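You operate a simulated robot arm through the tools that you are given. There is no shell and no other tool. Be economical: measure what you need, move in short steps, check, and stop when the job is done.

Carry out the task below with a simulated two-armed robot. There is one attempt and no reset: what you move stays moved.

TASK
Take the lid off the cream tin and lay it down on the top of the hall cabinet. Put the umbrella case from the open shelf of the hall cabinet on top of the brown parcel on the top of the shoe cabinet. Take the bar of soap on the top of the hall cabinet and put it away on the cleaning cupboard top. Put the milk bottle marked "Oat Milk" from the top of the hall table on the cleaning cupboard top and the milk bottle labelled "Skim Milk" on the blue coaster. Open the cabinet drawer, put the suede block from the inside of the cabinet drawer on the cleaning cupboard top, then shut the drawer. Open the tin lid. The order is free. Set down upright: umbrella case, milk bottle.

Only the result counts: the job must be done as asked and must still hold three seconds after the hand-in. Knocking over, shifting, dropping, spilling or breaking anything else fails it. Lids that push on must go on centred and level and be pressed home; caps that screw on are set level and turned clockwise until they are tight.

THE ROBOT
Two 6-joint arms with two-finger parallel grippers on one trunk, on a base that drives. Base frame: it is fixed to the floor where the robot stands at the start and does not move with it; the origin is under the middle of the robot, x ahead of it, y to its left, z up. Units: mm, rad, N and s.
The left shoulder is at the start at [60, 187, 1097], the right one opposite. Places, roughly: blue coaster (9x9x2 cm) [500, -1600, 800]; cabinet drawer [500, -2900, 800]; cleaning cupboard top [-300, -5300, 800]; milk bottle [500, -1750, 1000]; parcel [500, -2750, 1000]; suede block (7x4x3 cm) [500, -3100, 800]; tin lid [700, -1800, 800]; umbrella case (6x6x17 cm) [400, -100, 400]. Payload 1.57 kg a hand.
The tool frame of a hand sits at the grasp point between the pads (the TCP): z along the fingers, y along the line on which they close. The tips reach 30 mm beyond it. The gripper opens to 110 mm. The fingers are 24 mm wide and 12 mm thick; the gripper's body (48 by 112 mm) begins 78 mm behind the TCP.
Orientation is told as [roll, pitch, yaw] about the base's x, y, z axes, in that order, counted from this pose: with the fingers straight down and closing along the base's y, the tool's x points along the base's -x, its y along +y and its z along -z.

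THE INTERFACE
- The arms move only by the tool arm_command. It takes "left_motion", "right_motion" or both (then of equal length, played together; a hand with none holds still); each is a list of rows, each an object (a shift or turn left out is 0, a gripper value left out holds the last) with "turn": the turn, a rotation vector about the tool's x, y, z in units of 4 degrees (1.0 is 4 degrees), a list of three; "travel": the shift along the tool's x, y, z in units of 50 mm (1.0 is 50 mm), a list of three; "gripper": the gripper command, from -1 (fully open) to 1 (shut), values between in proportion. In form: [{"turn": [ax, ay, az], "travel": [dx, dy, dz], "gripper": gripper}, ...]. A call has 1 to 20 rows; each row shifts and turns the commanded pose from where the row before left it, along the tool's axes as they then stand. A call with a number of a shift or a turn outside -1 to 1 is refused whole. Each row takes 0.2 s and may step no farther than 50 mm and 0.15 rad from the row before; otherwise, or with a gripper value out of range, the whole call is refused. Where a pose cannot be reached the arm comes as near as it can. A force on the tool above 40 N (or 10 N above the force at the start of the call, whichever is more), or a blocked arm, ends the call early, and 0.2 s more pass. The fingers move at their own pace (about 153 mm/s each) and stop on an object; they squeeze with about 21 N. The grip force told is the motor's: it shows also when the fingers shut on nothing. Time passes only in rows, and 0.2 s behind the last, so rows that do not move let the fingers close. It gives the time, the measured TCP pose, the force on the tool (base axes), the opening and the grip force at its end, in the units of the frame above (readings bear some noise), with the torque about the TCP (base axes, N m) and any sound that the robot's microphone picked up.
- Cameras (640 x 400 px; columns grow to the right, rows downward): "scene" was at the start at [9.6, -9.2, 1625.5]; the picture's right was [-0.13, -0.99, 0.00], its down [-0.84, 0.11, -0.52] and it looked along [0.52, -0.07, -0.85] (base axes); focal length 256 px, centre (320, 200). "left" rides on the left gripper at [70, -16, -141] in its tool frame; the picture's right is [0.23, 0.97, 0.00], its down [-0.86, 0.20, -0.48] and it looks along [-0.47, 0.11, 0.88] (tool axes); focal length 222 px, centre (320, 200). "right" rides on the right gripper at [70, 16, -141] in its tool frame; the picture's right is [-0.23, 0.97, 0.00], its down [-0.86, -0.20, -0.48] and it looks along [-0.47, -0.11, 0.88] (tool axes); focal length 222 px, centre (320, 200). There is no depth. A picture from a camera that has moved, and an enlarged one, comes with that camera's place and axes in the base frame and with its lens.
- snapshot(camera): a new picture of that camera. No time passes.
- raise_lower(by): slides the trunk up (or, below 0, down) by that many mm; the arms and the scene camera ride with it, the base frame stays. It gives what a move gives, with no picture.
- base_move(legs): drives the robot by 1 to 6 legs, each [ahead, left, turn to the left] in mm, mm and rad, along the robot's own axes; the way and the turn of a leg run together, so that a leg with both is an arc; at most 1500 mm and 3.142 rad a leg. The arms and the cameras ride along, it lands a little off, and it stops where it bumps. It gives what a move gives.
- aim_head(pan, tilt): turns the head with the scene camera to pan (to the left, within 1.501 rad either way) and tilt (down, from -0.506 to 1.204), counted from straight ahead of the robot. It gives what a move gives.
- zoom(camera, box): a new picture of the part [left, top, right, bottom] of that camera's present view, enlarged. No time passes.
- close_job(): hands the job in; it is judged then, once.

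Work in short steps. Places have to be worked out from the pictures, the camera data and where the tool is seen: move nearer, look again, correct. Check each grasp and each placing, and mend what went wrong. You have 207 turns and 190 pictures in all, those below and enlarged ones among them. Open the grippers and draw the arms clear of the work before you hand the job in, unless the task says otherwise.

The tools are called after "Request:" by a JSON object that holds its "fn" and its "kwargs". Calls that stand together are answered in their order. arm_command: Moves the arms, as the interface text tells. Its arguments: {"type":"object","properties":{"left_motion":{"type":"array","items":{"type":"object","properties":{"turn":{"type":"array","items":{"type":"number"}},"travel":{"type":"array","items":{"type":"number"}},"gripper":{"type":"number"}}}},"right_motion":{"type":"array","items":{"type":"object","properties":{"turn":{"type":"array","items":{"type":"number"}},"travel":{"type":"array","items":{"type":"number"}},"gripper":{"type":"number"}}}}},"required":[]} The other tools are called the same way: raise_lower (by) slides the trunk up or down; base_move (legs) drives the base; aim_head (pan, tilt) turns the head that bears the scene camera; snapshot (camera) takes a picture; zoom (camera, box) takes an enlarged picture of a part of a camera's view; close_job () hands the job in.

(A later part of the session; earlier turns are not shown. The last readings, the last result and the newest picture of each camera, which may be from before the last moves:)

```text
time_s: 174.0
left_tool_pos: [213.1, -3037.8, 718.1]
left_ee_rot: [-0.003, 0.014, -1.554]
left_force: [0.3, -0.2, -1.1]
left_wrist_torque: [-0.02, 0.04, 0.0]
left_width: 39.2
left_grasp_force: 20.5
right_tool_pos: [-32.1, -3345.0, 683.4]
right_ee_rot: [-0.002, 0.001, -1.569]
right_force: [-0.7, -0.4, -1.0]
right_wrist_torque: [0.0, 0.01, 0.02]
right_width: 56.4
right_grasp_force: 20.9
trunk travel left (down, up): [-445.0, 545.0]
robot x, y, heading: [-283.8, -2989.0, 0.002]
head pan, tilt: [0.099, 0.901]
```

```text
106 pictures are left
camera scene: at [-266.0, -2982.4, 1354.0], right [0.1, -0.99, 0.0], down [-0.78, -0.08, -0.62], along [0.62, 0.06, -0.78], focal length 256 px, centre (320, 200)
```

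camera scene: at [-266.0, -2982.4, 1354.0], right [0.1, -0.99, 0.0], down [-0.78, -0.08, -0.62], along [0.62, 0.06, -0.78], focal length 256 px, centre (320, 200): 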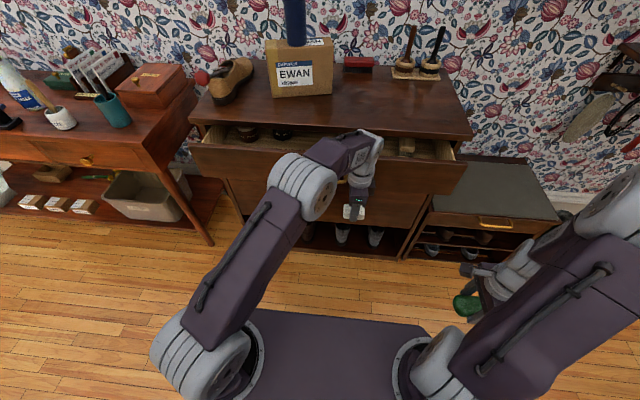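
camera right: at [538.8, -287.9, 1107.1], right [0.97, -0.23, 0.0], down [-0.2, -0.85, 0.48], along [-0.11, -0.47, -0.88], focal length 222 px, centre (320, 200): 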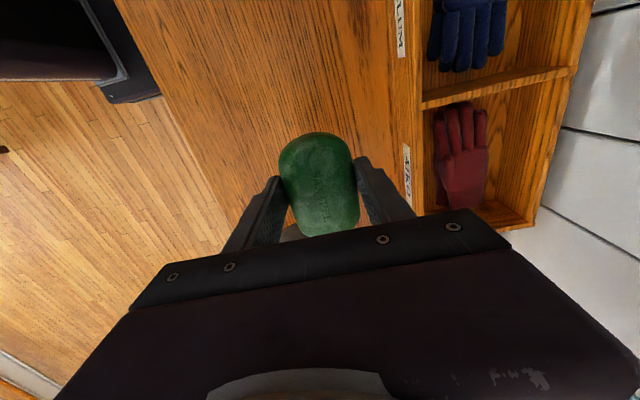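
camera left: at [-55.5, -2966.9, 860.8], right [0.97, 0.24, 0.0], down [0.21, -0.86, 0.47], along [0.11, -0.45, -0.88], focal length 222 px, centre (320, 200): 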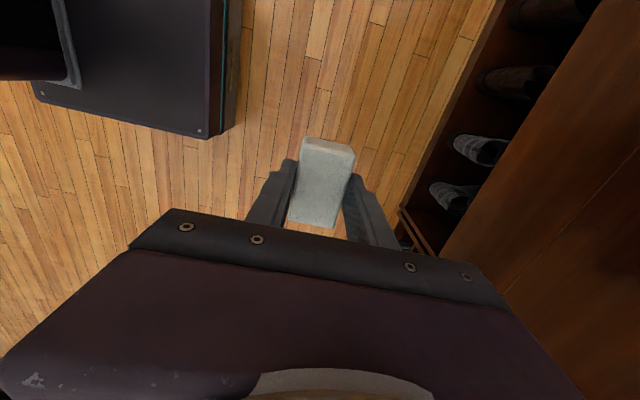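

The drawer is sliding shut. Continue 90 mm.

Request:
{"fn": "base_move", "kwargs": {"legs": [[85, 0, 0]]}}

Request:
{"fn": "snapshot", "kwargs": {"camera": "scene"}}

```text
time_s: 175.1
left_tool_pos: [298.4, -3037.0, 717.4]
left_ee_rot: [-0.003, 0.013, -1.554]
left_force: [0.5, -0.1, -1.9]
left_wrist_torque: [0.05, 0.02, 0.02]
left_width: 39.2
left_grasp_force: 21.4
right_tool_pos: [53.4, -3343.0, 682.7]
right_ee_rot: [-0.001, 0.002, -1.566]
right_force: [1.2, 0.3, -0.7]
right_wrist_torque: [0.04, 0.04, 0.0]
right_width: 56.5
right_grasp_force: 20.8
trunk travel left (down, up): [-445.0, 545.0]
robot x, y, heading: [-199.0, -2988.4, 0.006]
head pan, tilt: [0.099, 0.901]
```

```text
105 pictures are left
camera scene: at [-180.7, -2981.9, 1354.0], right [0.1, -0.99, 0.0], down [-0.78, -0.08, -0.62], along [0.62, 0.07, -0.78], focal length 256 px, centre (320, 200)
```

scene: 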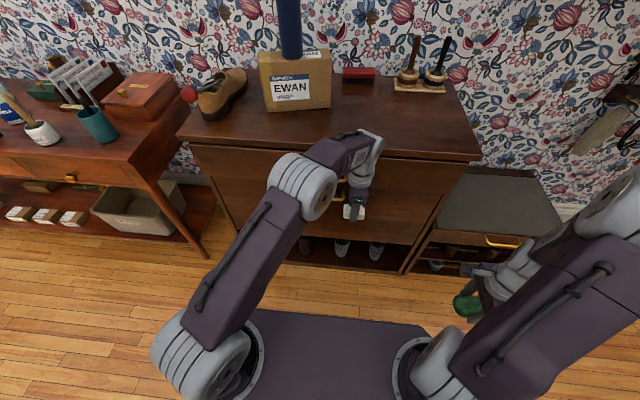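

Nearly closed. Push the last bit with the arm in 4 mm rows until the force guard stops.

Request:
{"fn": "arm_command", "kwargs": {"left_motion": [{"travel": [0, 0.08, 0]}, {"travel": [0, 0.08, 0]}, {"travel": [0, 0.08, 0]}, {"travel": [0, 0.08, 0]}, {"travel": [0, 0.08, 0]}, {"travel": [0, 0.08, 0]}, {"travel": [0, 0.08, 0]}, {"travel": [0, 0.08, 0]}, {"travel": [0, 0.08, 0]}, {"travel": [0, 0.08, 0]}]}}

Request:
{"fn": "zoom", "kwargs": {"camera": "scene", "box": [160, 110, 500, 290]}}

```text
time_s: 177.3
left_tool_pos: [336.6, -3035.5, 717.4]
left_ee_rot: [-0.004, 0.015, -1.555]
left_force: [-11.4, 1.6, -3.0]
left_wrist_torque: [-0.4, -2.18, 0.04]
left_width: 39.0
left_grasp_force: 21.1
right_tool_pos: [50.5, -3343.8, 682.6]
right_ee_rot: [0.002, 0.0, -1.566]
right_force: [-0.8, 0.3, -1.3]
right_wrist_torque: [0.01, 0.02, 0.02]
right_width: 56.6
right_grasp_force: 20.7
trunk travel left (down, up): [-445.0, 545.0]
robot x, y, heading: [-201.2, -2988.0, 0.006]
head pan, tilt: [0.099, 0.901]
```

```text
1.88 times, centred on (330, 200) of scene
camera zoom: at [-184.6, -2981.5, 1354.0], right [0.11, -0.99, 0.0], down [-0.78, -0.08, -0.62], along [0.62, 0.07, -0.78], focal length 482 px, centre (301, 200)
```

zoom: 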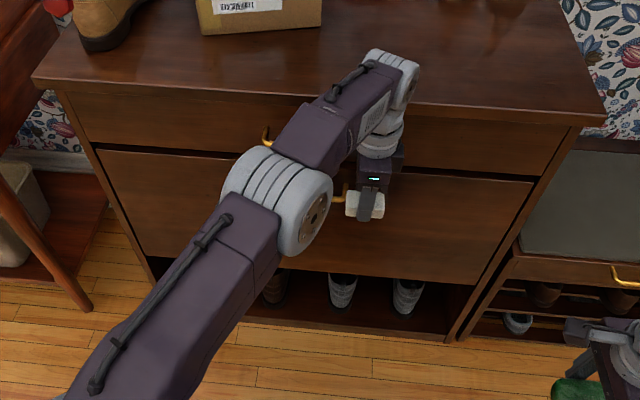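

11 N of resistance: at or near the stop. A few more small rows to be sure.

Request:
{"fn": "arm_command", "kwargs": {"left_motion": [{"travel": [0, 0.06, 0]}, {"travel": [0, 0.06, 0]}, {"travel": [0, 0.06, 0]}, {"travel": [0, 0.06, 0]}, {}]}}

```text
time_s: 177.8
left_tool_pos: [334.5, -3035.0, 717.9]
left_ee_rot: [-0.009, 0.018, -1.554]
left_force: [-23.3, 7.1, -1.1]
left_wrist_torque: [-1.26, -4.2, 0.15]
left_width: 38.9
left_grasp_force: 21.0
right_tool_pos: [50.1, -3343.7, 684.2]
right_ee_rot: [0.003, 0.001, -1.565]
right_force: [-0.5, 0.1, -1.4]
right_wrist_torque: [0.0, 0.01, 0.02]
right_width: 56.4
right_grasp_force: 21.0
trunk travel left (down, up): [-445.0, 545.0]
robot x, y, heading: [-200.8, -2991.8, 0.009]
head pan, tilt: [0.099, 0.901]
stopped in row 2 (left hand): the force on the tool passed its limit (the readings are from after the stop); the commanded pose is now the measured one
```

Hard stop reached: the drawer is shut. Back off and verify, then head for the cleaning cupboard.

Request:
{"fn": "base_move", "kwargs": {"legs": [[-450, 0, 0]]}}

Request:
{"fn": "raise_lower", "kwargs": {"by": 350}}

Request:
{"fn": "snapshot", "kwargs": {"camera": "scene"}}

```text
time_s: 180.5
left_tool_pos: [-110.4, -3041.4, 717.1]
left_ee_rot: [-0.013, 0.018, -1.564]
left_force: [-0.5, 0.4, -1.1]
left_wrist_torque: [0.01, -0.02, -0.01]
left_width: 39.2
left_grasp_force: 20.9
right_tool_pos: [-399.0, -3346.9, 682.7]
right_ee_rot: [-0.001, 0.001, -1.573]
right_force: [-1.0, 0.7, -1.0]
right_wrist_torque: [0.01, 0.01, 0.0]
right_width: 56.8
right_grasp_force: 21.1
trunk travel left (down, up): [-445.0, 545.0]
robot x, y, heading: [-647.4, -2990.5, -0.001]
head pan, tilt: [0.099, 0.901]
```

```text
time_s: 183.9
left_tool_pos: [-109.1, -3041.7, 1065.5]
left_ee_rot: [-0.012, 0.017, -1.564]
left_force: [-0.1, 0.3, 0.1]
left_wrist_torque: [0.0, 0.01, 0.0]
left_width: 39.4
left_grasp_force: 20.8
right_tool_pos: [-399.3, -3348.4, 1034.0]
right_ee_rot: [0.001, 0.001, -1.575]
right_force: [-0.3, -0.4, -0.9]
right_wrist_torque: [0.01, 0.01, 0.0]
right_width: 56.3
right_grasp_force: 21.1
trunk travel left (down, up): [-795.0, 195.0]
robot x, y, heading: [-647.8, -2988.3, -0.0]
head pan, tilt: [0.099, 0.901]
```

```text
103 pictures are left
camera scene: at [-630.2, -2982.7, 1704.0], right [0.1, -1.0, 0.0], down [-0.78, -0.08, -0.62], along [0.62, 0.06, -0.78], focal length 256 px, centre (320, 200)
```

scene: 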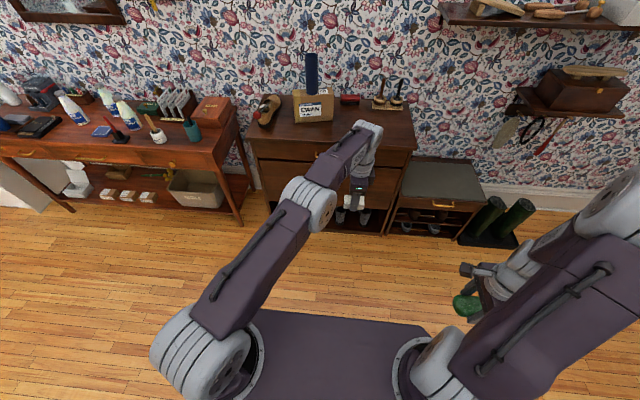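

Drawer closed, case still standing. Turn right and drive towards the cleaning cupboard.

Request:
{"fn": "base_move", "kwargs": {"legs": [[0, 0, -1.57], [1300, 300, 0]]}}

Request:
{"fn": "aim_head", "kwargs": {"pan": 0, "tilt": 0.7}}

Request:
{"fn": "snapshot", "kwargs": {"camera": "scene"}}

```text
time_s: 194.6
left_tool_pos: [-426.6, -4861.7, 1065.9]
left_ee_rot: [-0.013, 0.017, -3.137]
left_force: [0.2, -0.5, -0.5]
left_wrist_torque: [-0.03, 0.0, 0.02]
left_width: 38.9
left_grasp_force: 21.0
right_tool_pos: [-732.9, -4571.1, 1034.2]
right_ee_rot: [0.001, 0.001, 3.135]
right_force: [1.0, 0.3, -0.4]
right_wrist_torque: [-0.02, 0.0, 0.02]
right_width: 56.3
right_grasp_force: 20.8
trunk travel left (down, up): [-795.0, 195.0]
robot x, y, heading: [-376.4, -4329.9, -1.578]
head pan, tilt: [0.099, 0.901]
```

```text
time_s: 195.3
left_tool_pos: [-428.3, -4861.8, 1066.4]
left_ee_rot: [-0.012, 0.017, -3.135]
left_force: [0.1, 0.3, -0.4]
left_wrist_torque: [0.01, 0.0, 0.01]
left_width: 39.2
left_grasp_force: 21.4
right_tool_pos: [-730.5, -4572.6, 1033.2]
right_ee_rot: [-0.001, 0.001, 3.136]
right_force: [0.7, -0.2, -0.2]
right_wrist_torque: [0.01, -0.01, 0.0]
right_width: 56.4
right_grasp_force: 20.4
trunk travel left (down, up): [-795.0, 195.0]
robot x, y, heading: [-373.4, -4325.1, -1.577]
head pan, tilt: [0.0, 0.7]
```

```text
102 pictures are left
camera scene: at [-372.4, -4350.4, 1720.1], right [-1.0, 0.0, 0.0], down [0.0, 0.64, -0.76], along [0.0, -0.76, -0.64], focal length 256 px, centre (320, 200)
```

scene: 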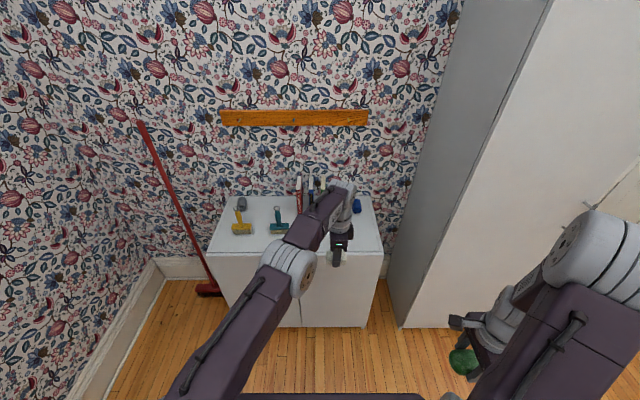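

I see the cupboard top (front edge y≈-5100, z≈775) with some bottles. Shift left (+x) and forward, then look with both hand cameras.

Request:
{"fn": "base_move", "kwargs": {"legs": [[180, 190, 0.005]]}}

Request:
{"fn": "snapshot", "kwargs": {"camera": "left"}}

Request:
{"fn": "snapshot", "kwargs": {"camera": "scene"}}

```text
time_s: 197.2
left_tool_pos: [-238.3, -5033.0, 1066.1]
left_ee_rot: [-0.01, 0.018, -3.133]
left_force: [0.1, -0.2, -0.7]
left_wrist_torque: [0.0, -0.01, 0.0]
left_width: 39.1
left_grasp_force: 21.2
right_tool_pos: [-544.4, -4744.2, 1032.4]
right_ee_rot: [0.0, 0.001, 3.138]
right_force: [0.0, 0.1, -1.2]
right_wrist_torque: [0.02, 0.0, 0.0]
right_width: 56.5
right_grasp_force: 21.4
trunk travel left (down, up): [-795.0, 195.0]
robot x, y, heading: [-183.7, -4493.9, -1.573]
head pan, tilt: [0.0, 0.7]
```

```text
101 pictures are left
camera left: at [-171.3, -5017.5, 1208.7], right [0.24, -0.97, -0.01], down [-0.86, -0.21, 0.46], along [-0.45, -0.1, -0.89], focal length 222 px, centre (320, 200)
```

left: 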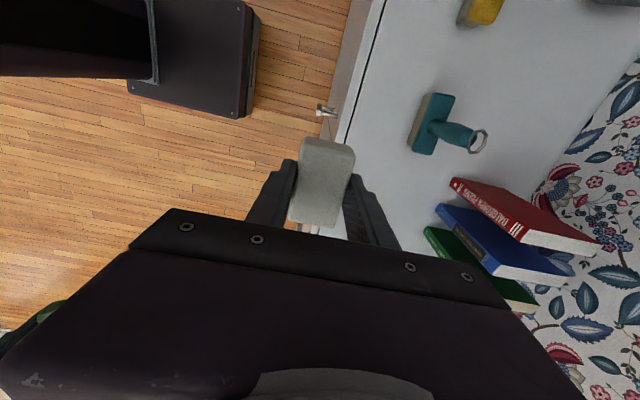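

```text
100 pictures are left
camera scene: at [-185.2, -4520.4, 1720.2], right [-1.0, 0.0, 0.0], down [0.0, 0.64, -0.77], along [0.0, -0.77, -0.64], focal length 256 px, centre (320, 200)
```

scene: 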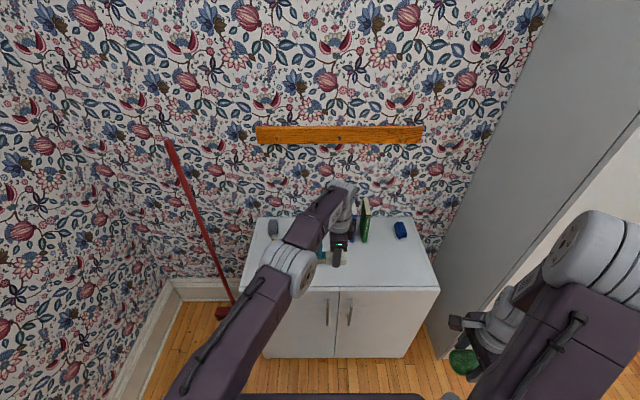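

Cupboard top z≈805, front edge y≈-5072; a free area lies at x −300…−620, y −5100…−5250. Drive so the block comes over about [-308,-5138].

Request:
{"fn": "base_move", "kwargs": {"legs": [[105, -70, 0]]}}

Request:
{"fn": "arm_command", "kwargs": {"left_motion": [{"travel": [0, 0, 0.8]}, {"travel": [0, 0, 0.8]}, {"travel": [0, 0, 0.8]}, {}]}}

Request:
{"fn": "snapshot", "kwargs": {"camera": "left"}}

```text
time_s: 198.4
left_tool_pos: [-306.1, -5134.5, 1065.7]
left_ee_rot: [-0.011, 0.015, -3.135]
left_force: [-0.3, 0.0, -0.1]
left_wrist_torque: [0.02, 0.03, -0.03]
left_width: 39.1
left_grasp_force: 20.6
right_tool_pos: [-611.4, -4845.3, 1034.0]
right_ee_rot: [0.001, 0.0, 3.14]
right_force: [0.2, 0.0, -0.9]
right_wrist_torque: [-0.04, -0.02, 0.0]
right_width: 56.4
right_grasp_force: 20.7
trunk travel left (down, up): [-795.0, 195.0]
robot x, y, heading: [-253.1, -4596.8, -1.571]
head pan, tilt: [0.0, 0.7]
```

```text
time_s: 199.4
left_tool_pos: [-302.7, -5134.3, 947.0]
left_ee_rot: [-0.011, 0.017, -3.132]
left_force: [0.1, 0.9, -0.4]
left_wrist_torque: [-0.01, -0.01, 0.02]
left_width: 39.0
left_grasp_force: 20.9
right_tool_pos: [-614.3, -4846.9, 1034.3]
right_ee_rot: [-0.001, 0.0, 3.14]
right_force: [-0.4, -0.3, -0.9]
right_wrist_torque: [-0.01, 0.0, -0.02]
right_width: 56.4
right_grasp_force: 20.8
trunk travel left (down, up): [-795.0, 195.0]
robot x, y, heading: [-257.6, -4597.7, -1.571]
head pan, tilt: [0.0, 0.7]
```

```text
99 pictures are left
camera left: at [-235.6, -5118.8, 1089.3], right [0.24, -0.97, -0.01], down [-0.86, -0.21, 0.46], along [-0.45, -0.1, -0.89], focal length 222 px, centre (320, 200)
```

left: 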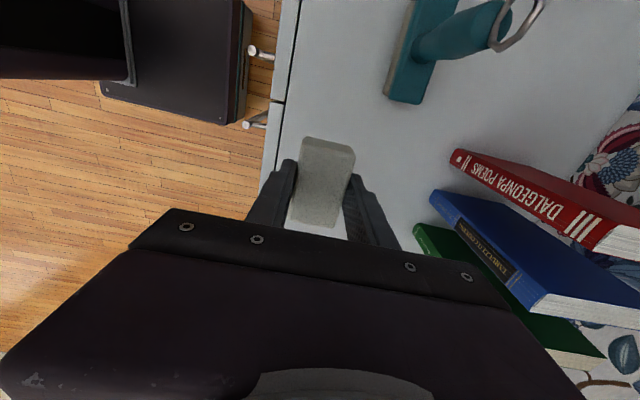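

Surface below is free, books are at y<-5300. Descend, then slowly to contact.

Request:
{"fn": "arm_command", "kwargs": {"left_motion": [{"travel": [0, 0, 0.8]}, {"travel": [0, 0, 0.8]}, {}, {"travel": [0, 0, 0.06]}, {"travel": [0, 0, 0.06]}, {"travel": [0, 0, 0.06]}, {}]}}

Request:
{"fn": "snapshot", "kwargs": {"camera": "left"}}

```text
time_s: 201.0
left_tool_pos: [-295.7, -5117.7, 860.6]
left_ee_rot: [-0.011, 0.019, -3.131]
left_force: [0.6, 0.2, -1.1]
left_wrist_torque: [-0.02, 0.02, 0.06]
left_width: 39.0
left_grasp_force: 20.1
left hand out of reach, approached as far as the arm can: row 1, 2
right_tool_pos: [-612.0, -4846.4, 1032.2]
right_ee_rot: [-0.002, 0.002, 3.14]
right_force: [0.1, 0.3, -1.8]
right_wrist_torque: [-0.01, -0.03, -0.03]
right_width: 56.7
right_grasp_force: 20.5
trunk travel left (down, up): [-795.0, 195.0]
robot x, y, heading: [-254.6, -4597.9, -1.571]
head pan, tilt: [0.0, 0.7]
```

```text
98 pictures are left
camera left: at [-228.5, -5101.7, 1004.0], right [0.24, -0.97, -0.01], down [-0.86, -0.21, 0.46], along [-0.45, -0.1, -0.89], focal length 222 px, centre (320, 200)
```

left: 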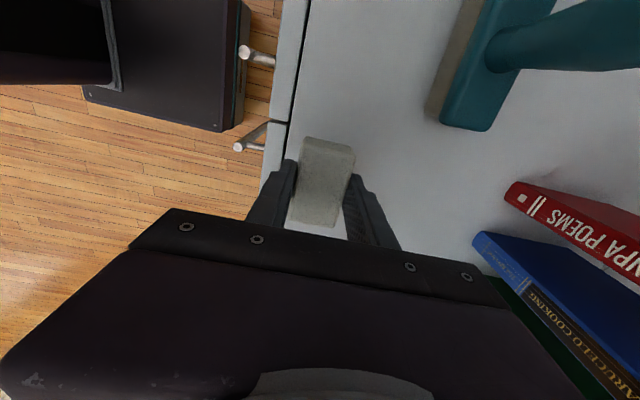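

Near reach limit; drive 30 mm forward and lower by trunk instead.

Request:
{"fn": "base_move", "kwargs": {"legs": [[32, -5, 0]]}}

Request:
{"fn": "raise_lower", "kwargs": {"by": -6}}

Request:
{"fn": "arm_command", "kwargs": {"left_motion": [{"travel": [0, 0, 0.04]}, {"travel": [0, 0, 0.04]}, {}]}}

```text
time_s: 201.9
left_tool_pos: [-299.0, -5145.6, 864.2]
left_ee_rot: [-0.007, 0.014, -3.133]
left_force: [-0.5, 0.9, -0.6]
left_wrist_torque: [-0.06, -0.01, -0.03]
left_width: 39.2
left_grasp_force: 21.1
right_tool_pos: [-617.7, -4872.7, 1034.3]
right_ee_rot: [0.005, 0.001, 3.14]
right_force: [0.3, 0.8, -1.1]
right_wrist_torque: [-0.07, -0.05, -0.03]
right_width: 56.5
right_grasp_force: 21.2
trunk travel left (down, up): [-795.0, 195.0]
robot x, y, heading: [-259.4, -4632.5, -1.574]
head pan, tilt: [0.0, 0.7]
```

```text
time_s: 202.4
left_tool_pos: [-299.4, -5147.9, 856.8]
left_ee_rot: [-0.011, 0.018, -3.133]
left_force: [-0.5, -0.1, -0.5]
left_wrist_torque: [0.0, 0.03, 0.01]
left_width: 39.2
left_grasp_force: 21.1
right_tool_pos: [-617.7, -4875.9, 1027.2]
right_ee_rot: [0.003, 0.0, 3.14]
right_force: [0.6, 0.5, -0.5]
right_wrist_torque: [-0.04, 0.01, -0.01]
right_width: 56.4
right_grasp_force: 21.0
trunk travel left (down, up): [-789.0, 201.0]
robot x, y, heading: [-264.9, -4627.7, -1.573]
head pan, tilt: [0.0, 0.7]
```

```text
time_s: 203.2
left_tool_pos: [-300.1, -5149.0, 851.6]
left_ee_rot: [-0.012, 0.017, -3.132]
left_force: [-0.4, -0.4, -1.4]
left_wrist_torque: [0.02, -0.01, 0.01]
left_width: 38.9
left_grasp_force: 20.8
right_tool_pos: [-617.5, -4879.2, 1026.3]
right_ee_rot: [0.0, 0.001, 3.142]
right_force: [0.6, -0.5, -1.8]
right_wrist_torque: [0.01, -0.04, -0.05]
right_width: 56.3
right_grasp_force: 21.1
trunk travel left (down, up): [-789.0, 201.0]
robot x, y, heading: [-259.4, -4630.8, -1.571]
head pan, tilt: [0.0, 0.7]
```

No contact yet at 851.6; continue in 2.5 mm rows.

Request:
{"fn": "arm_command", "kwargs": {"left_motion": [{"travel": [0, 0, 0.05]}, {}, {"travel": [0, 0, 0.05]}, {}, {"travel": [0, 0, 0.05]}, {}]}}

Request:
{"fn": "snapshot", "kwargs": {"camera": "left"}}

```text
time_s: 204.6
left_tool_pos: [-298.0, -5147.8, 844.1]
left_ee_rot: [-0.012, 0.018, -3.133]
left_force: [-0.4, 0.2, -0.3]
left_wrist_torque: [-0.02, 0.01, 0.0]
left_width: 38.8
left_grasp_force: 20.8
left hand out of reach, approached as far as the arm can: row 3
right_tool_pos: [-618.0, -4878.5, 1027.2]
right_ee_rot: [-0.002, 0.003, 3.14]
right_force: [-0.4, 0.0, -0.7]
right_wrist_torque: [0.01, -0.06, 0.0]
right_width: 56.4
right_grasp_force: 21.3
trunk travel left (down, up): [-789.0, 201.0]
robot x, y, heading: [-257.3, -4626.2, -1.574]
head pan, tilt: [0.0, 0.7]
```

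```text
97 pictures are left
camera left: at [-231.3, -5131.5, 987.7], right [0.24, -0.97, -0.01], down [-0.86, -0.21, 0.46], along [-0.45, -0.1, -0.89], focal length 222 px, centre (320, 200)
```

left: 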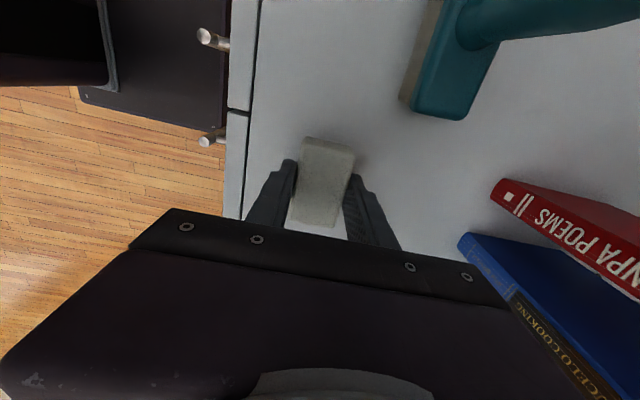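

Still hovering (soft shadow). Lower by trunk in small steps.

Request:
{"fn": "raise_lower", "kwargs": {"by": -5}}

Request:
{"fn": "raise_lower", "kwargs": {"by": -4}}

```text
time_s: 205.2
left_tool_pos: [-297.1, -5146.5, 840.6]
left_ee_rot: [-0.013, 0.018, -3.133]
left_force: [0.1, 0.1, 0.4]
left_wrist_torque: [-0.01, 0.0, -0.03]
left_width: 39.2
left_grasp_force: 20.9
right_tool_pos: [-616.8, -4878.5, 1022.0]
right_ee_rot: [0.0, 0.002, 3.139]
right_force: [-0.6, -0.3, -0.6]
right_wrist_torque: [0.01, 0.01, -0.01]
right_width: 56.3
right_grasp_force: 21.6
trunk travel left (down, up): [-784.0, 206.0]
robot x, y, heading: [-264.0, -4632.2, -1.573]
head pan, tilt: [0.0, 0.7]
```

```text
time_s: 205.7
left_tool_pos: [-297.8, -5147.8, 835.7]
left_ee_rot: [-0.011, 0.017, -3.132]
left_force: [0.4, -0.4, -0.2]
left_wrist_torque: [-0.02, -0.03, 0.01]
left_width: 39.1
left_grasp_force: 21.0
right_tool_pos: [-618.3, -4878.1, 1018.3]
right_ee_rot: [0.0, 0.002, 3.141]
right_force: [-0.7, -0.4, -1.0]
right_wrist_torque: [0.02, -0.04, 0.02]
right_width: 56.3
right_grasp_force: 20.7
trunk travel left (down, up): [-780.0, 210.0]
robot x, y, heading: [-259.3, -4630.2, -1.569]
head pan, tilt: [0.0, 0.7]
```

Request:
{"fn": "raise_lower", "kwargs": {"by": -3}}

Request:
{"fn": "zoom", "kwargs": {"camera": "left", "box": [240, 100, 400, 240]}}

```text
time_s: 206.2
left_tool_pos: [-298.4, -5147.1, 833.8]
left_ee_rot: [-0.009, 0.016, -3.134]
left_force: [1.7, 0.9, 8.0]
left_wrist_torque: [-0.08, 0.17, 0.02]
left_width: 39.0
left_grasp_force: 21.0
right_tool_pos: [-617.9, -4877.9, 1015.0]
right_ee_rot: [0.001, 0.002, 3.142]
right_force: [-0.7, 0.2, -1.3]
right_wrist_torque: [0.01, 0.0, 0.01]
right_width: 56.4
right_grasp_force: 20.8
trunk travel left (down, up): [-777.0, 213.0]
robot x, y, heading: [-261.5, -4632.6, -1.573]
head pan, tilt: [0.0, 0.7]
```

```text
2.86 times, centred on (320, 170) of left
camera zoom: at [-231.2, -5131.2, 976.7], right [0.24, -0.97, -0.01], down [-0.86, -0.21, 0.46], along [-0.45, -0.1, -0.89], focal length 635 px, centre (320, 286)
```

zoom: 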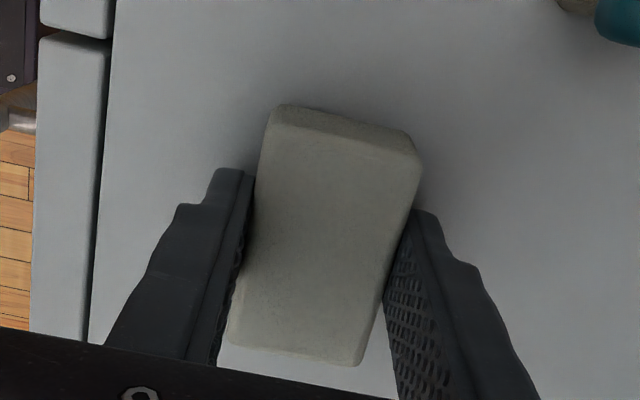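

Contact (8 N) at 834. Open and lift away; the block is down on the cupboard top.

Request:
{"fn": "arm_command", "kwargs": {"left_motion": [{"gripper": 0.1}, {"gripper": -0.2}, {"gripper": -0.2}, {"travel": [0, 0, -0.4]}, {"travel": [0, 0, -0.8]}, {"travel": [0, 0, -0.8]}, {"travel": [0, 0, -0.9]}, {"travel": [0, 0, -0.9]}, {}]}}

Request:
{"fn": "snapshot", "kwargs": {"camera": "left"}}

Request:
{"fn": "snapshot", "kwargs": {"camera": "right"}}

```text
time_s: 208.2
left_tool_pos: [-299.7, -5150.2, 1023.5]
left_ee_rot: [-0.012, 0.018, -3.132]
left_force: [0.1, -0.5, 0.0]
left_wrist_torque: [-0.01, 0.01, 0.02]
left_width: 66.2
left_grasp_force: 0.0
right_tool_pos: [-618.5, -4879.3, 1014.9]
right_ee_rot: [-0.003, 0.0, 3.14]
right_force: [-0.8, -0.4, -1.9]
right_wrist_torque: [0.03, -0.05, 0.01]
right_width: 56.1
right_grasp_force: 21.1
trunk travel left (down, up): [-777.0, 213.0]
robot x, y, heading: [-259.5, -4630.8, -1.568]
head pan, tilt: [0.0, 0.7]
```

```text
95 pictures are left
camera left: at [-233.9, -5134.9, 1166.7], right [0.24, -0.97, -0.01], down [-0.86, -0.21, 0.46], along [-0.45, -0.1, -0.89], focal length 222 px, centre (320, 200)
```

left: 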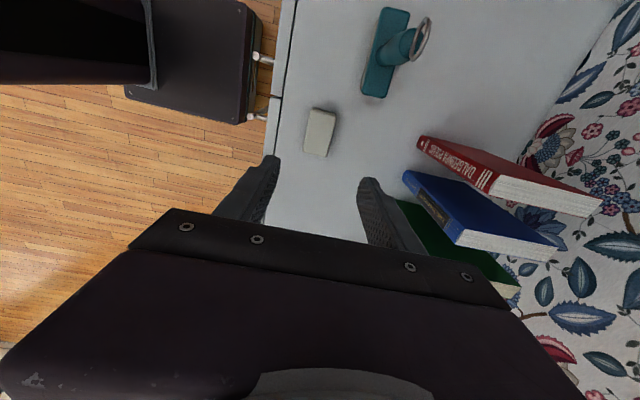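

```text
94 pictures are left
camera right: at [-547.7, -4895.2, 1156.3], right [-0.23, -0.97, 0.0], down [-0.86, 0.2, 0.48], along [-0.46, 0.11, -0.88], focal length 222 px, centre (320, 200)
```

right: 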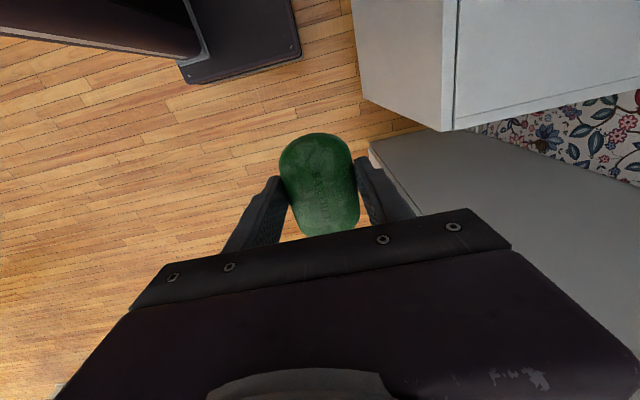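

Block lies on the cupboard. Now the soap: strafe left 130 mm, draw the left hand back and extend the right one.

Request:
{"fn": "base_move", "kwargs": {"legs": [[20, 135, 0]]}}

Request:
{"fn": "arm_command", "kwargs": {"left_motion": [{"travel": [0, -0.8, -0.2]}, {"travel": [0, -0.8, -0.2]}, {"travel": [0, -0.8, -0.2]}, {"travel": [0, -0.8, 0]}, {"travel": [0, -0.8, 0]}, {"travel": [0, -0.8, 0]}, {}], "right_motion": [{"travel": [0, 0.8, 0]}, {"travel": [0, 0.8, 0]}, {"travel": [0, 0.8, 0]}, {"travel": [0, 0.8, 0]}, {"travel": [0, 0.8, 0]}, {"travel": [0, 0.5, 0]}, {}]}}

Request:
{"fn": "raise_lower", "kwargs": {"by": -110}}

Request:
{"fn": "snapshot", "kwargs": {"camera": "right"}}

Request:
{"fn": "snapshot", "kwargs": {"camera": "scene"}}

```text
time_s: 209.5
left_tool_pos: [-168.6, -5170.3, 1024.4]
left_ee_rot: [-0.012, 0.019, -3.135]
left_force: [-0.6, -1.0, -0.8]
left_wrist_torque: [0.02, -0.02, -0.01]
left_width: 65.9
left_grasp_force: 0.1
right_tool_pos: [-485.8, -4897.9, 1014.8]
right_ee_rot: [0.001, 0.002, 3.136]
right_force: [-1.0, 0.6, -1.2]
right_wrist_torque: [0.02, -0.02, 0.03]
right_width: 56.4
right_grasp_force: 20.7
trunk travel left (down, up): [-777.0, 213.0]
robot x, y, heading: [-128.1, -4651.0, -1.576]
head pan, tilt: [0.0, 0.7]
```

```text
time_s: 211.1
left_tool_pos: [-167.4, -4928.6, 1056.6]
left_ee_rot: [-0.013, 0.018, -3.134]
left_force: [-0.3, 0.2, 0.1]
left_wrist_torque: [-0.01, 0.0, -0.03]
left_width: 65.9
left_grasp_force: 0.1
right_tool_pos: [-488.3, -5124.2, 1013.8]
right_ee_rot: [-0.001, 0.0, 3.136]
right_force: [0.4, 0.6, -1.5]
right_wrist_torque: [-0.02, -0.02, -0.01]
right_width: 56.3
right_grasp_force: 20.7
trunk travel left (down, up): [-777.0, 213.0]
robot x, y, heading: [-126.6, -4650.5, -1.575]
head pan, tilt: [0.0, 0.7]
```

```text
time_s: 212.5
left_tool_pos: [-168.8, -4928.7, 946.4]
left_ee_rot: [-0.013, 0.017, -3.135]
left_force: [0.5, 0.3, -1.0]
left_wrist_torque: [-0.01, 0.04, -0.01]
left_width: 66.0
left_grasp_force: 0.1
right_tool_pos: [-487.6, -5124.1, 902.9]
right_ee_rot: [0.0, 0.002, 3.136]
right_force: [0.8, -0.7, -0.8]
right_wrist_torque: [0.01, -0.03, -0.03]
right_width: 56.2
right_grasp_force: 20.6
trunk travel left (down, up): [-667.0, 323.0]
robot x, y, heading: [-127.6, -4651.9, -1.577]
head pan, tilt: [0.0, 0.7]
```

```text
93 pictures are left
camera right: at [-417.6, -5139.0, 1045.7], right [-0.23, -0.97, 0.0], down [-0.85, 0.2, 0.48], along [-0.46, 0.11, -0.88], focal length 222 px, centre (320, 200)
```

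right: 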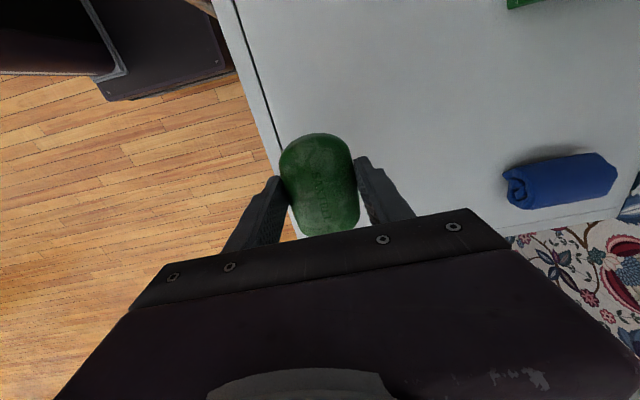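

```text
92 pictures are left
camera scene: at [-125.1, -4675.5, 1592.2], right [-1.0, 0.0, 0.0], down [0.0, 0.64, -0.76], along [0.0, -0.76, -0.64], focal length 256 px, centre (320, 200)
```

scene: 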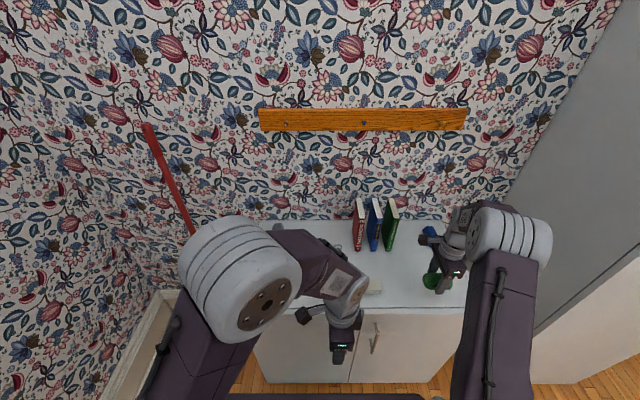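

Move the soap 40 mm further from the edge and lower.

Request:
{"fn": "arm_command", "kwargs": {"right_motion": [{"travel": [0, 0.8, 0]}, {"travel": [0, 0, 0.6]}, {"travel": [0, 0, 0.5]}, {}]}}

Request:
{"fn": "snapshot", "kwargs": {"camera": "right"}}

```text
time_s: 213.5
left_tool_pos: [-167.7, -4928.8, 947.6]
left_ee_rot: [-0.012, 0.017, -3.135]
left_force: [0.3, 0.1, -0.6]
left_wrist_torque: [0.0, 0.0, 0.02]
left_width: 65.8
left_grasp_force: 0.1
right_tool_pos: [-488.7, -5163.9, 848.9]
right_ee_rot: [-0.001, -0.001, 3.138]
right_force: [0.1, 0.0, -0.8]
right_wrist_torque: [0.01, -0.03, 0.01]
right_width: 56.5
right_grasp_force: 21.0
trunk travel left (down, up): [-667.0, 323.0]
robot x, y, heading: [-125.3, -4649.3, -1.576]
head pan, tilt: [0.0, 0.7]
```

```text
91 pictures are left
camera right: at [-418.3, -5180.5, 990.0], right [-0.23, -0.97, 0.0], down [-0.85, 0.2, 0.48], along [-0.46, 0.11, -0.88], focal length 222 px, centre (320, 200)
```

right: 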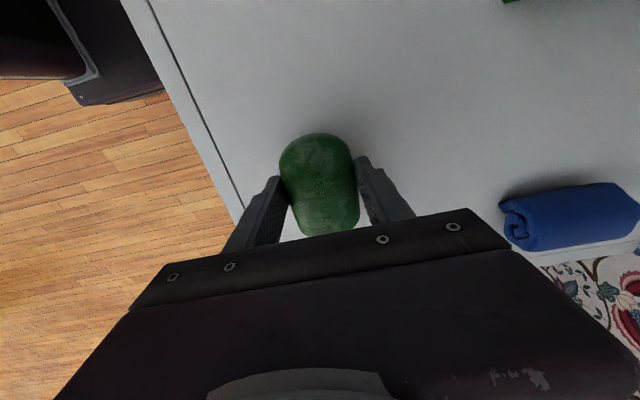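

Lower slowly to contact.

Request:
{"fn": "arm_command", "kwargs": {"right_motion": [{"travel": [0, 0, 0.08]}, {"travel": [0, 0, 0.08]}, {"travel": [0, 0, 0.05]}, {}, {"travel": [0, 0, 0.05]}, {}]}}

```text
time_s: 214.9
left_tool_pos: [-169.1, -4927.9, 944.9]
left_ee_rot: [-0.013, 0.017, -3.135]
left_force: [-0.9, 0.4, 0.2]
left_wrist_torque: [0.0, -0.01, -0.01]
left_width: 65.9
left_grasp_force: 0.1
right_tool_pos: [-486.6, -5162.7, 835.8]
right_ee_rot: [0.0, 0.001, 3.136]
right_force: [0.4, -0.7, -1.3]
right_wrist_torque: [0.02, 0.0, 0.01]
right_width: 56.5
right_grasp_force: 21.0
trunk travel left (down, up): [-667.0, 323.0]
robot x, y, heading: [-125.5, -4648.3, -1.576]
head pan, tilt: [0.0, 0.7]
```

Request:
{"fn": "arm_command", "kwargs": {"right_motion": [{"travel": [0, 0, 0.04]}, {}, {"travel": [0, 0, 0.04]}, {}]}}

```text
time_s: 215.9
left_tool_pos: [-168.3, -4927.9, 946.1]
left_ee_rot: [-0.012, 0.015, -3.135]
left_force: [-0.3, 0.5, -0.7]
left_wrist_torque: [0.04, 0.0, 0.03]
left_width: 65.9
left_grasp_force: 0.0
right_tool_pos: [-487.2, -5164.1, 833.3]
right_ee_rot: [0.002, 0.002, 3.137]
right_force: [-0.8, -2.1, 9.2]
right_wrist_torque: [-0.03, 0.02, -0.02]
right_width: 56.6
right_grasp_force: 21.2
trunk travel left (down, up): [-667.0, 323.0]
robot x, y, heading: [-126.3, -4652.6, -1.574]
head pan, tilt: [0.0, 0.7]
```

Contact (9 N). Release the soap and lift.

Request:
{"fn": "arm_command", "kwargs": {"right_motion": [{"gripper": -0.2}, {"gripper": -0.6}, {"gripper": -0.6}, {"travel": [0, 0, -0.4]}, {"travel": [0, 0, -0.8]}, {"travel": [0, 0, -0.9]}, {"travel": [0, 0, -0.9]}, {}]}}

Request:
{"fn": "snapshot", "kwargs": {"camera": "right"}}

```text
time_s: 217.7
left_tool_pos: [-168.7, -4928.8, 947.0]
left_ee_rot: [-0.012, 0.018, -3.135]
left_force: [-0.4, 0.2, -0.4]
left_wrist_torque: [0.0, 0.01, -0.01]
left_width: 65.7
left_grasp_force: 0.1
right_tool_pos: [-488.5, -5162.7, 981.3]
right_ee_rot: [-0.001, 0.002, 3.135]
right_force: [0.3, -0.3, 0.9]
right_wrist_torque: [0.02, 0.0, 0.0]
right_width: 88.1
right_grasp_force: 0.0
trunk travel left (down, up): [-667.0, 323.0]
robot x, y, heading: [-124.0, -4645.1, -1.577]
head pan, tilt: [0.0, 0.7]
```

```text
90 pictures are left
camera right: at [-418.2, -5180.3, 1122.9], right [-0.23, -0.97, 0.0], down [-0.85, 0.2, 0.48], along [-0.46, 0.11, -0.88], focal length 222 px, centre (320, 200)
```

right: 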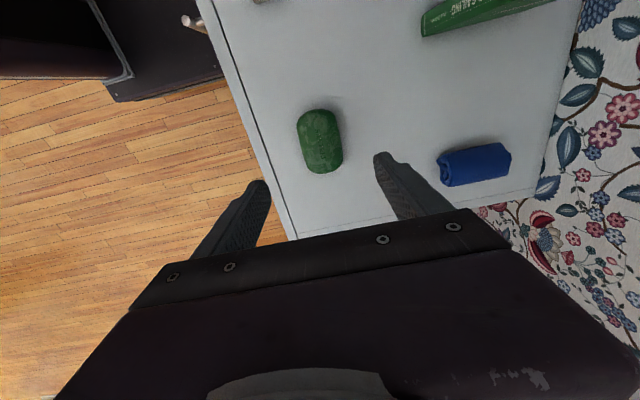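

Soap is placed well. Now retreat and drive to the hall table.

Request:
{"fn": "arm_command", "kwargs": {"left_motion": [{"gripper": -1}, {}, {}, {}, {}, {}], "right_motion": [{"travel": [0, -0.8, -0.3], "gripper": -1}, {"travel": [0, -0.8, 0]}, {"travel": [0, -0.8, 0]}, {"travel": [0, -0.8, 0]}, {"travel": [0, -0.8, 0]}, {"travel": [0, -0.8, 0]}]}}

Request:
{"fn": "base_move", "kwargs": {"legs": [[-600, 0, 0], [0, 0, 1.576], [-520, 0, 0], [0, 1150, 0], [0, 1150, 0]]}}

Request:
{"fn": "aim_head", "kwargs": {"pan": 0, "tilt": 0.65}}

Request:
{"fn": "snapshot", "kwargs": {"camera": "scene"}}

```text
time_s: 219.1
left_tool_pos: [-167.7, -4927.3, 945.6]
left_ee_rot: [-0.011, 0.015, -3.135]
left_force: [-0.9, -0.4, -0.5]
left_wrist_torque: [-0.01, -0.01, -0.03]
left_width: 109.8
left_grasp_force: 0.2
right_tool_pos: [-487.5, -4920.1, 998.6]
right_ee_rot: [0.001, 0.0, 3.137]
right_force: [0.0, -0.3, -0.1]
right_wrist_torque: [-0.04, 0.02, 0.0]
right_width: 110.0
right_grasp_force: 0.0
trunk travel left (down, up): [-667.0, 323.0]
robot x, y, heading: [-127.2, -4651.5, -1.573]
head pan, tilt: [0.0, 0.7]
```

```text
time_s: 240.0
left_tool_pos: [-313.4, -1760.4, 946.5]
left_ee_rot: [-0.014, 0.017, -1.586]
left_force: [-0.1, 0.4, -0.4]
left_wrist_torque: [0.0, -0.01, -0.01]
left_width: 109.8
left_grasp_force: 0.1
right_tool_pos: [-326.0, -2080.2, 998.1]
right_ee_rot: [0.0, 0.001, -1.599]
right_force: [-0.2, -0.2, -0.3]
right_wrist_torque: [0.02, 0.0, 0.03]
right_width: 110.3
right_grasp_force: 0.0
trunk travel left (down, up): [-667.0, 323.0]
robot x, y, heading: [-590.9, -1709.8, -0.029]
head pan, tilt: [0.0, 0.7]
```

```text
time_s: 240.6
left_tool_pos: [-313.0, -1759.1, 946.6]
left_ee_rot: [-0.013, 0.016, -1.585]
left_force: [-0.3, -0.6, 0.5]
left_wrist_torque: [0.0, -0.01, -0.02]
left_width: 109.8
left_grasp_force: 0.0
right_tool_pos: [-327.8, -2079.5, 998.5]
right_ee_rot: [0.0, 0.002, -1.598]
right_force: [0.7, 0.4, 0.4]
right_wrist_torque: [0.0, 0.02, -0.02]
right_width: 110.1
right_grasp_force: 0.1
trunk travel left (down, up): [-667.0, 323.0]
robot x, y, heading: [-589.3, -1710.9, -0.029]
head pan, tilt: [0.0, 0.649]
```

```text
89 pictures are left
camera scene: at [-561.4, -1713.3, 1596.5], right [-0.03, -1.0, 0.0], down [-0.6, 0.02, -0.8], along [0.8, -0.02, -0.6], focal length 256 px, centre (320, 200)
```

scene: 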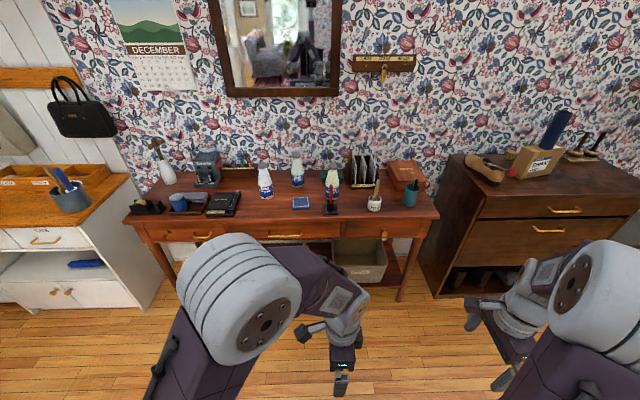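

Good overview of the hall table. Zoom in to read labels and locate things.

Request:
{"fn": "zoom", "kwargs": {"camera": "scene", "box": [240, 140, 400, 240]}}

Request:
{"fn": "zoom", "kwargs": {"camera": "scene", "box": [120, 140, 280, 240]}}

Request:
{"fn": "zoom", "kwargs": {"camera": "scene", "box": [300, 140, 460, 240]}}

```text
4.00 times, centred on (320, 190) of scene
camera zoom: at [-561.4, -1713.3, 1596.5], right [-0.03, -1.0, 0.0], down [-0.6, 0.02, -0.8], along [0.8, -0.02, -0.6], focal length 1025 px, centre (320, 240)
```

zoom: 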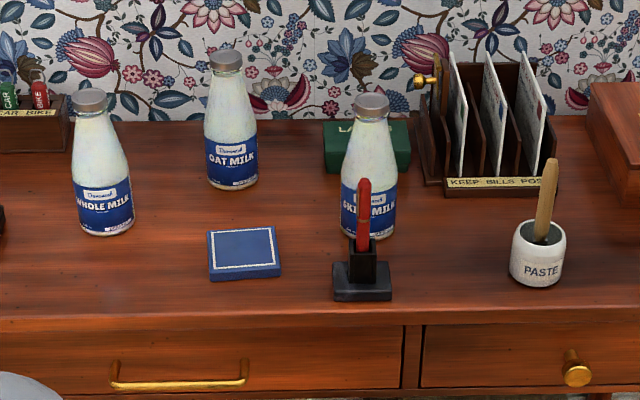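

```text
4.00 times, centred on (200, 190) of scene
camera zoom: at [-561.4, -1713.3, 1596.5], right [-0.03, -1.0, 0.0], down [-0.6, 0.02, -0.8], along [0.8, -0.02, -0.6], focal length 1025 px, centre (800, 240)
```

zoom: 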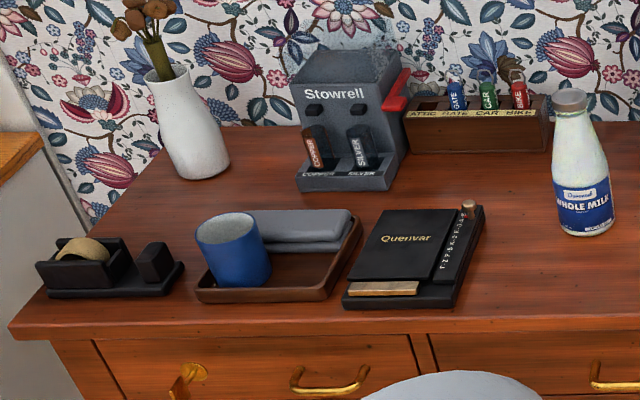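

```text
4.00 times, centred on (380, 190) of scene
camera zoom: at [-561.4, -1713.3, 1596.5], right [-0.03, -1.0, 0.0], down [-0.6, 0.02, -0.8], along [0.8, -0.02, -0.6], focal length 1025 px, centre (80, 240)
```

zoom: 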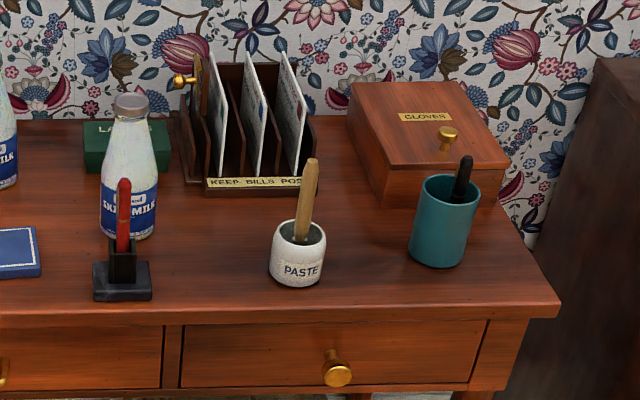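

Labels read: Whole, Oat (middle, back), Skim (right). Skim ≈[540,-1803], Oat ≈[650,-1620], coaster ≈[455,-1645], bottle tops ≈988; pen stand in front of Skim. I'll grip bottles by the cap from above. Raise, drive in.

Request:
{"fn": "raise_lower", "kwargs": {"by": 150}}

Request:
{"fn": "base_move", "kwargs": {"legs": [[600, -101, 0.029]]}}

Request:
{"fn": "arm_command", "kwargs": {"left_motion": [{"travel": [0.4, 0.8, 0]}, {"travel": [0.4, 0.8, 0]}, {"travel": [0.4, 0.8, 0]}, {"travel": [0.4, 0.8, 0]}, {}]}}

Request:
{"fn": "aim_head", "kwargs": {"pan": 0.2, "tilt": 0.95}}

Request:
{"fn": "snapshot", "kwargs": {"camera": "left"}}

Request:
{"fn": "snapshot", "kwargs": {"camera": "scene"}}

```text
time_s: 242.3
left_tool_pos: [-312.4, -1760.1, 1095.1]
left_ee_rot: [-0.013, 0.016, -1.586]
left_force: [-0.9, 1.1, 0.1]
left_wrist_torque: [-0.02, -0.03, 0.03]
left_width: 110.3
left_grasp_force: 0.0
right_tool_pos: [-326.5, -2080.4, 1147.8]
right_ee_rot: [0.0, 0.002, -1.598]
right_force: [-0.3, 0.1, 0.2]
right_wrist_torque: [0.01, -0.01, 0.03]
right_width: 110.0
right_grasp_force: 0.0
trunk travel left (down, up): [-817.0, 173.0]
robot x, y, heading: [-589.8, -1714.8, -0.025]
head pan, tilt: [0.0, 0.649]
```

```text
time_s: 245.7
left_tool_pos: [278.5, -1849.6, 1095.3]
left_ee_rot: [-0.011, 0.016, -1.538]
left_force: [0.2, 0.1, 0.2]
left_wrist_torque: [-0.02, 0.03, 0.0]
left_width: 110.0
left_grasp_force: 0.0
right_tool_pos: [278.5, -2169.4, 1148.9]
right_ee_rot: [-0.001, 0.0, -1.552]
right_force: [-0.2, 0.3, -0.2]
right_wrist_torque: [0.03, 0.01, 0.0]
right_width: 109.8
right_grasp_force: 0.2
trunk travel left (down, up): [-817.0, 173.0]
robot x, y, heading: [0.3, -1814.2, 0.02]
head pan, tilt: [0.0, 0.649]
```

```text
time_s: 246.9
left_tool_pos: [433.7, -1766.9, 1099.0]
left_ee_rot: [-0.013, 0.018, -1.541]
left_force: [-0.8, -0.5, 0.1]
left_wrist_torque: [0.03, 0.0, 0.0]
left_width: 110.3
left_grasp_force: 0.1
right_tool_pos: [281.4, -2170.2, 1147.9]
right_ee_rot: [0.002, 0.001, -1.551]
right_force: [0.8, 0.4, 0.0]
right_wrist_torque: [0.03, -0.05, 0.0]
right_width: 110.0
right_grasp_force: 0.0
trunk travel left (down, up): [-817.0, 173.0]
robot x, y, heading: [0.1, -1812.2, 0.022]
head pan, tilt: [0.0, 0.649]
```

```text
time_s: 247.7
left_tool_pos: [435.5, -1765.9, 1098.5]
left_ee_rot: [-0.012, 0.017, -1.542]
left_force: [0.2, -0.1, 0.4]
left_wrist_torque: [0.01, 0.02, -0.03]
left_width: 110.2
left_grasp_force: 0.2
right_tool_pos: [280.3, -2169.6, 1147.5]
right_ee_rot: [0.001, 0.003, -1.551]
right_force: [-0.4, -1.0, -0.5]
right_wrist_torque: [-0.01, 0.01, 0.02]
right_width: 110.0
right_grasp_force: 0.0
trunk travel left (down, up): [-817.0, 173.0]
robot x, y, heading: [2.6, -1816.2, 0.022]
head pan, tilt: [0.201, 0.949]
```

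```text
85 pictures are left
camera left: at [417.8, -1698.5, 1241.3], right [0.97, 0.26, -0.01], down [0.23, -0.86, 0.46], along [0.11, -0.45, -0.89], focal length 222 px, centre (320, 200)
```

left: 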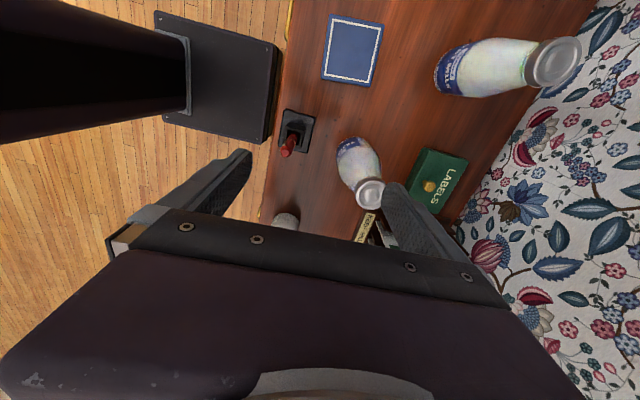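

```text
84 pictures are left
camera scene: at [13.2, -1799.9, 1722.5], right [0.22, -0.98, 0.0], down [-0.79, -0.18, -0.58], along [0.57, 0.13, -0.81], focal length 256 px, centre (320, 200)
```

scene: 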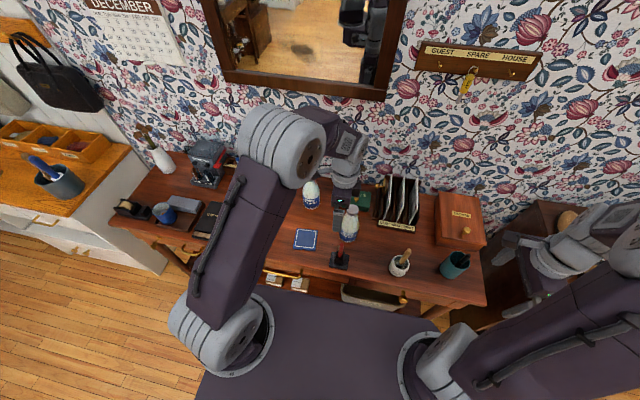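

Skim cap ≈[510,-1801,~990]; coaster ≈[455,-1640]. Move above the cap and take a closer look.

Request:
{"fn": "arm_command", "kwargs": {"left_motion": [{"travel": [-0.36, 0.75, 0]}, {"travel": [-0.36, 0.75, 0]}, {}]}}

Request:
{"fn": "snapshot", "kwargs": {"camera": "left"}}

Request:
{"fn": "zoom", "kwargs": {"camera": "scene", "box": [290, 160, 418, 280]}}

```text
time_s: 248.5
left_tool_pos: [511.7, -1797.3, 1097.2]
left_ee_rot: [-0.012, 0.017, -1.539]
left_force: [0.2, -0.5, -0.6]
left_wrist_torque: [-0.01, -0.03, 0.01]
left_width: 110.1
left_grasp_force: 0.1
right_tool_pos: [278.7, -2169.9, 1148.3]
right_ee_rot: [0.001, 0.0, -1.55]
right_force: [-1.1, 0.2, 0.2]
right_wrist_torque: [-0.03, 0.0, 0.0]
right_width: 110.0
right_grasp_force: 0.1
trunk travel left (down, up): [-817.0, 173.0]
robot x, y, heading: [1.3, -1812.8, 0.022]
head pan, tilt: [0.201, 0.949]
```

```text
83 pictures are left
camera left: at [494.0, -1730.7, 1239.3], right [0.97, 0.26, -0.01], down [0.23, -0.86, 0.46], along [0.11, -0.45, -0.89], focal length 222 px, centre (320, 200)
```

left: 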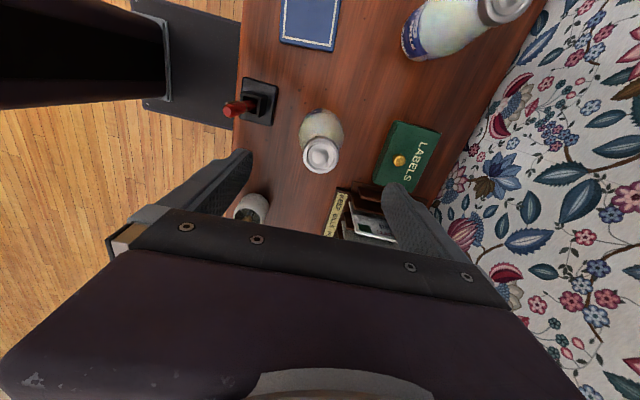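

```text
3.33 times, centred on (354, 220) of scene
camera zoom: at [11.8, -1799.1, 1722.4], right [0.22, -0.98, 0.0], down [-0.79, -0.18, -0.58], along [0.57, 0.13, -0.81], focal length 854 px, centre (207, 133)
```

zoom: 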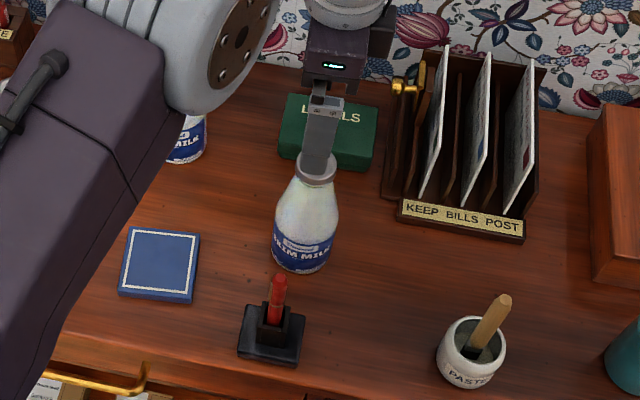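

Cap at [513,-1804,~978]. Descend to TCP z≈968 and close.

Request:
{"fn": "arm_command", "kwargs": {"left_motion": [{"travel": [-0.14, 0.03, 0.8]}, {"travel": [0, 0, 0.8]}, {"travel": [0, 0, 0.8]}, {"travel": [0, 0, 0.18]}, {}, {"gripper": 0.1}, {"gripper": 1}, {"gripper": 1}, {"gripper": 1}]}}

Request:
{"fn": "snapshot", "kwargs": {"camera": "left"}}

```text
time_s: 250.5
left_tool_pos: [513.2, -1800.5, 963.7]
left_ee_rot: [-0.013, 0.017, -1.539]
left_force: [-2.2, -0.4, 0.6]
left_wrist_torque: [-0.01, 0.12, -0.02]
left_width: 50.7
left_grasp_force: 20.8
right_tool_pos: [280.3, -2169.7, 1148.6]
right_ee_rot: [0.0, 0.0, -1.551]
right_force: [-0.1, 0.6, -0.1]
right_wrist_torque: [0.02, -0.01, 0.01]
right_width: 109.9
right_grasp_force: 0.0
trunk travel left (down, up): [-817.0, 173.0]
robot x, y, heading: [-0.3, -1819.6, 0.021]
head pan, tilt: [0.201, 0.949]
```

```text
81 pictures are left
camera left: at [495.9, -1733.8, 1106.9], right [0.97, 0.26, -0.01], down [0.23, -0.86, 0.46], along [0.11, -0.45, -0.89], focal length 222 px, centre (320, 200)
```

left: 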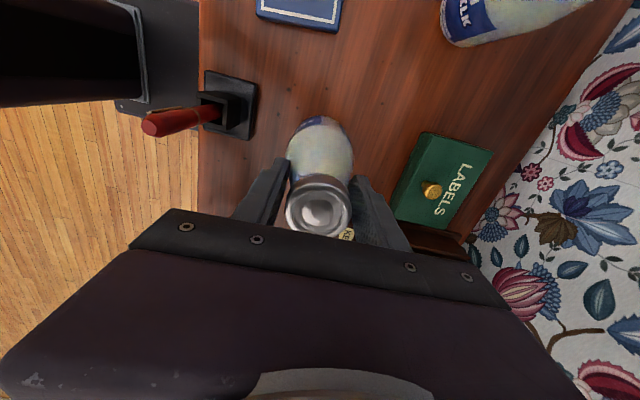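

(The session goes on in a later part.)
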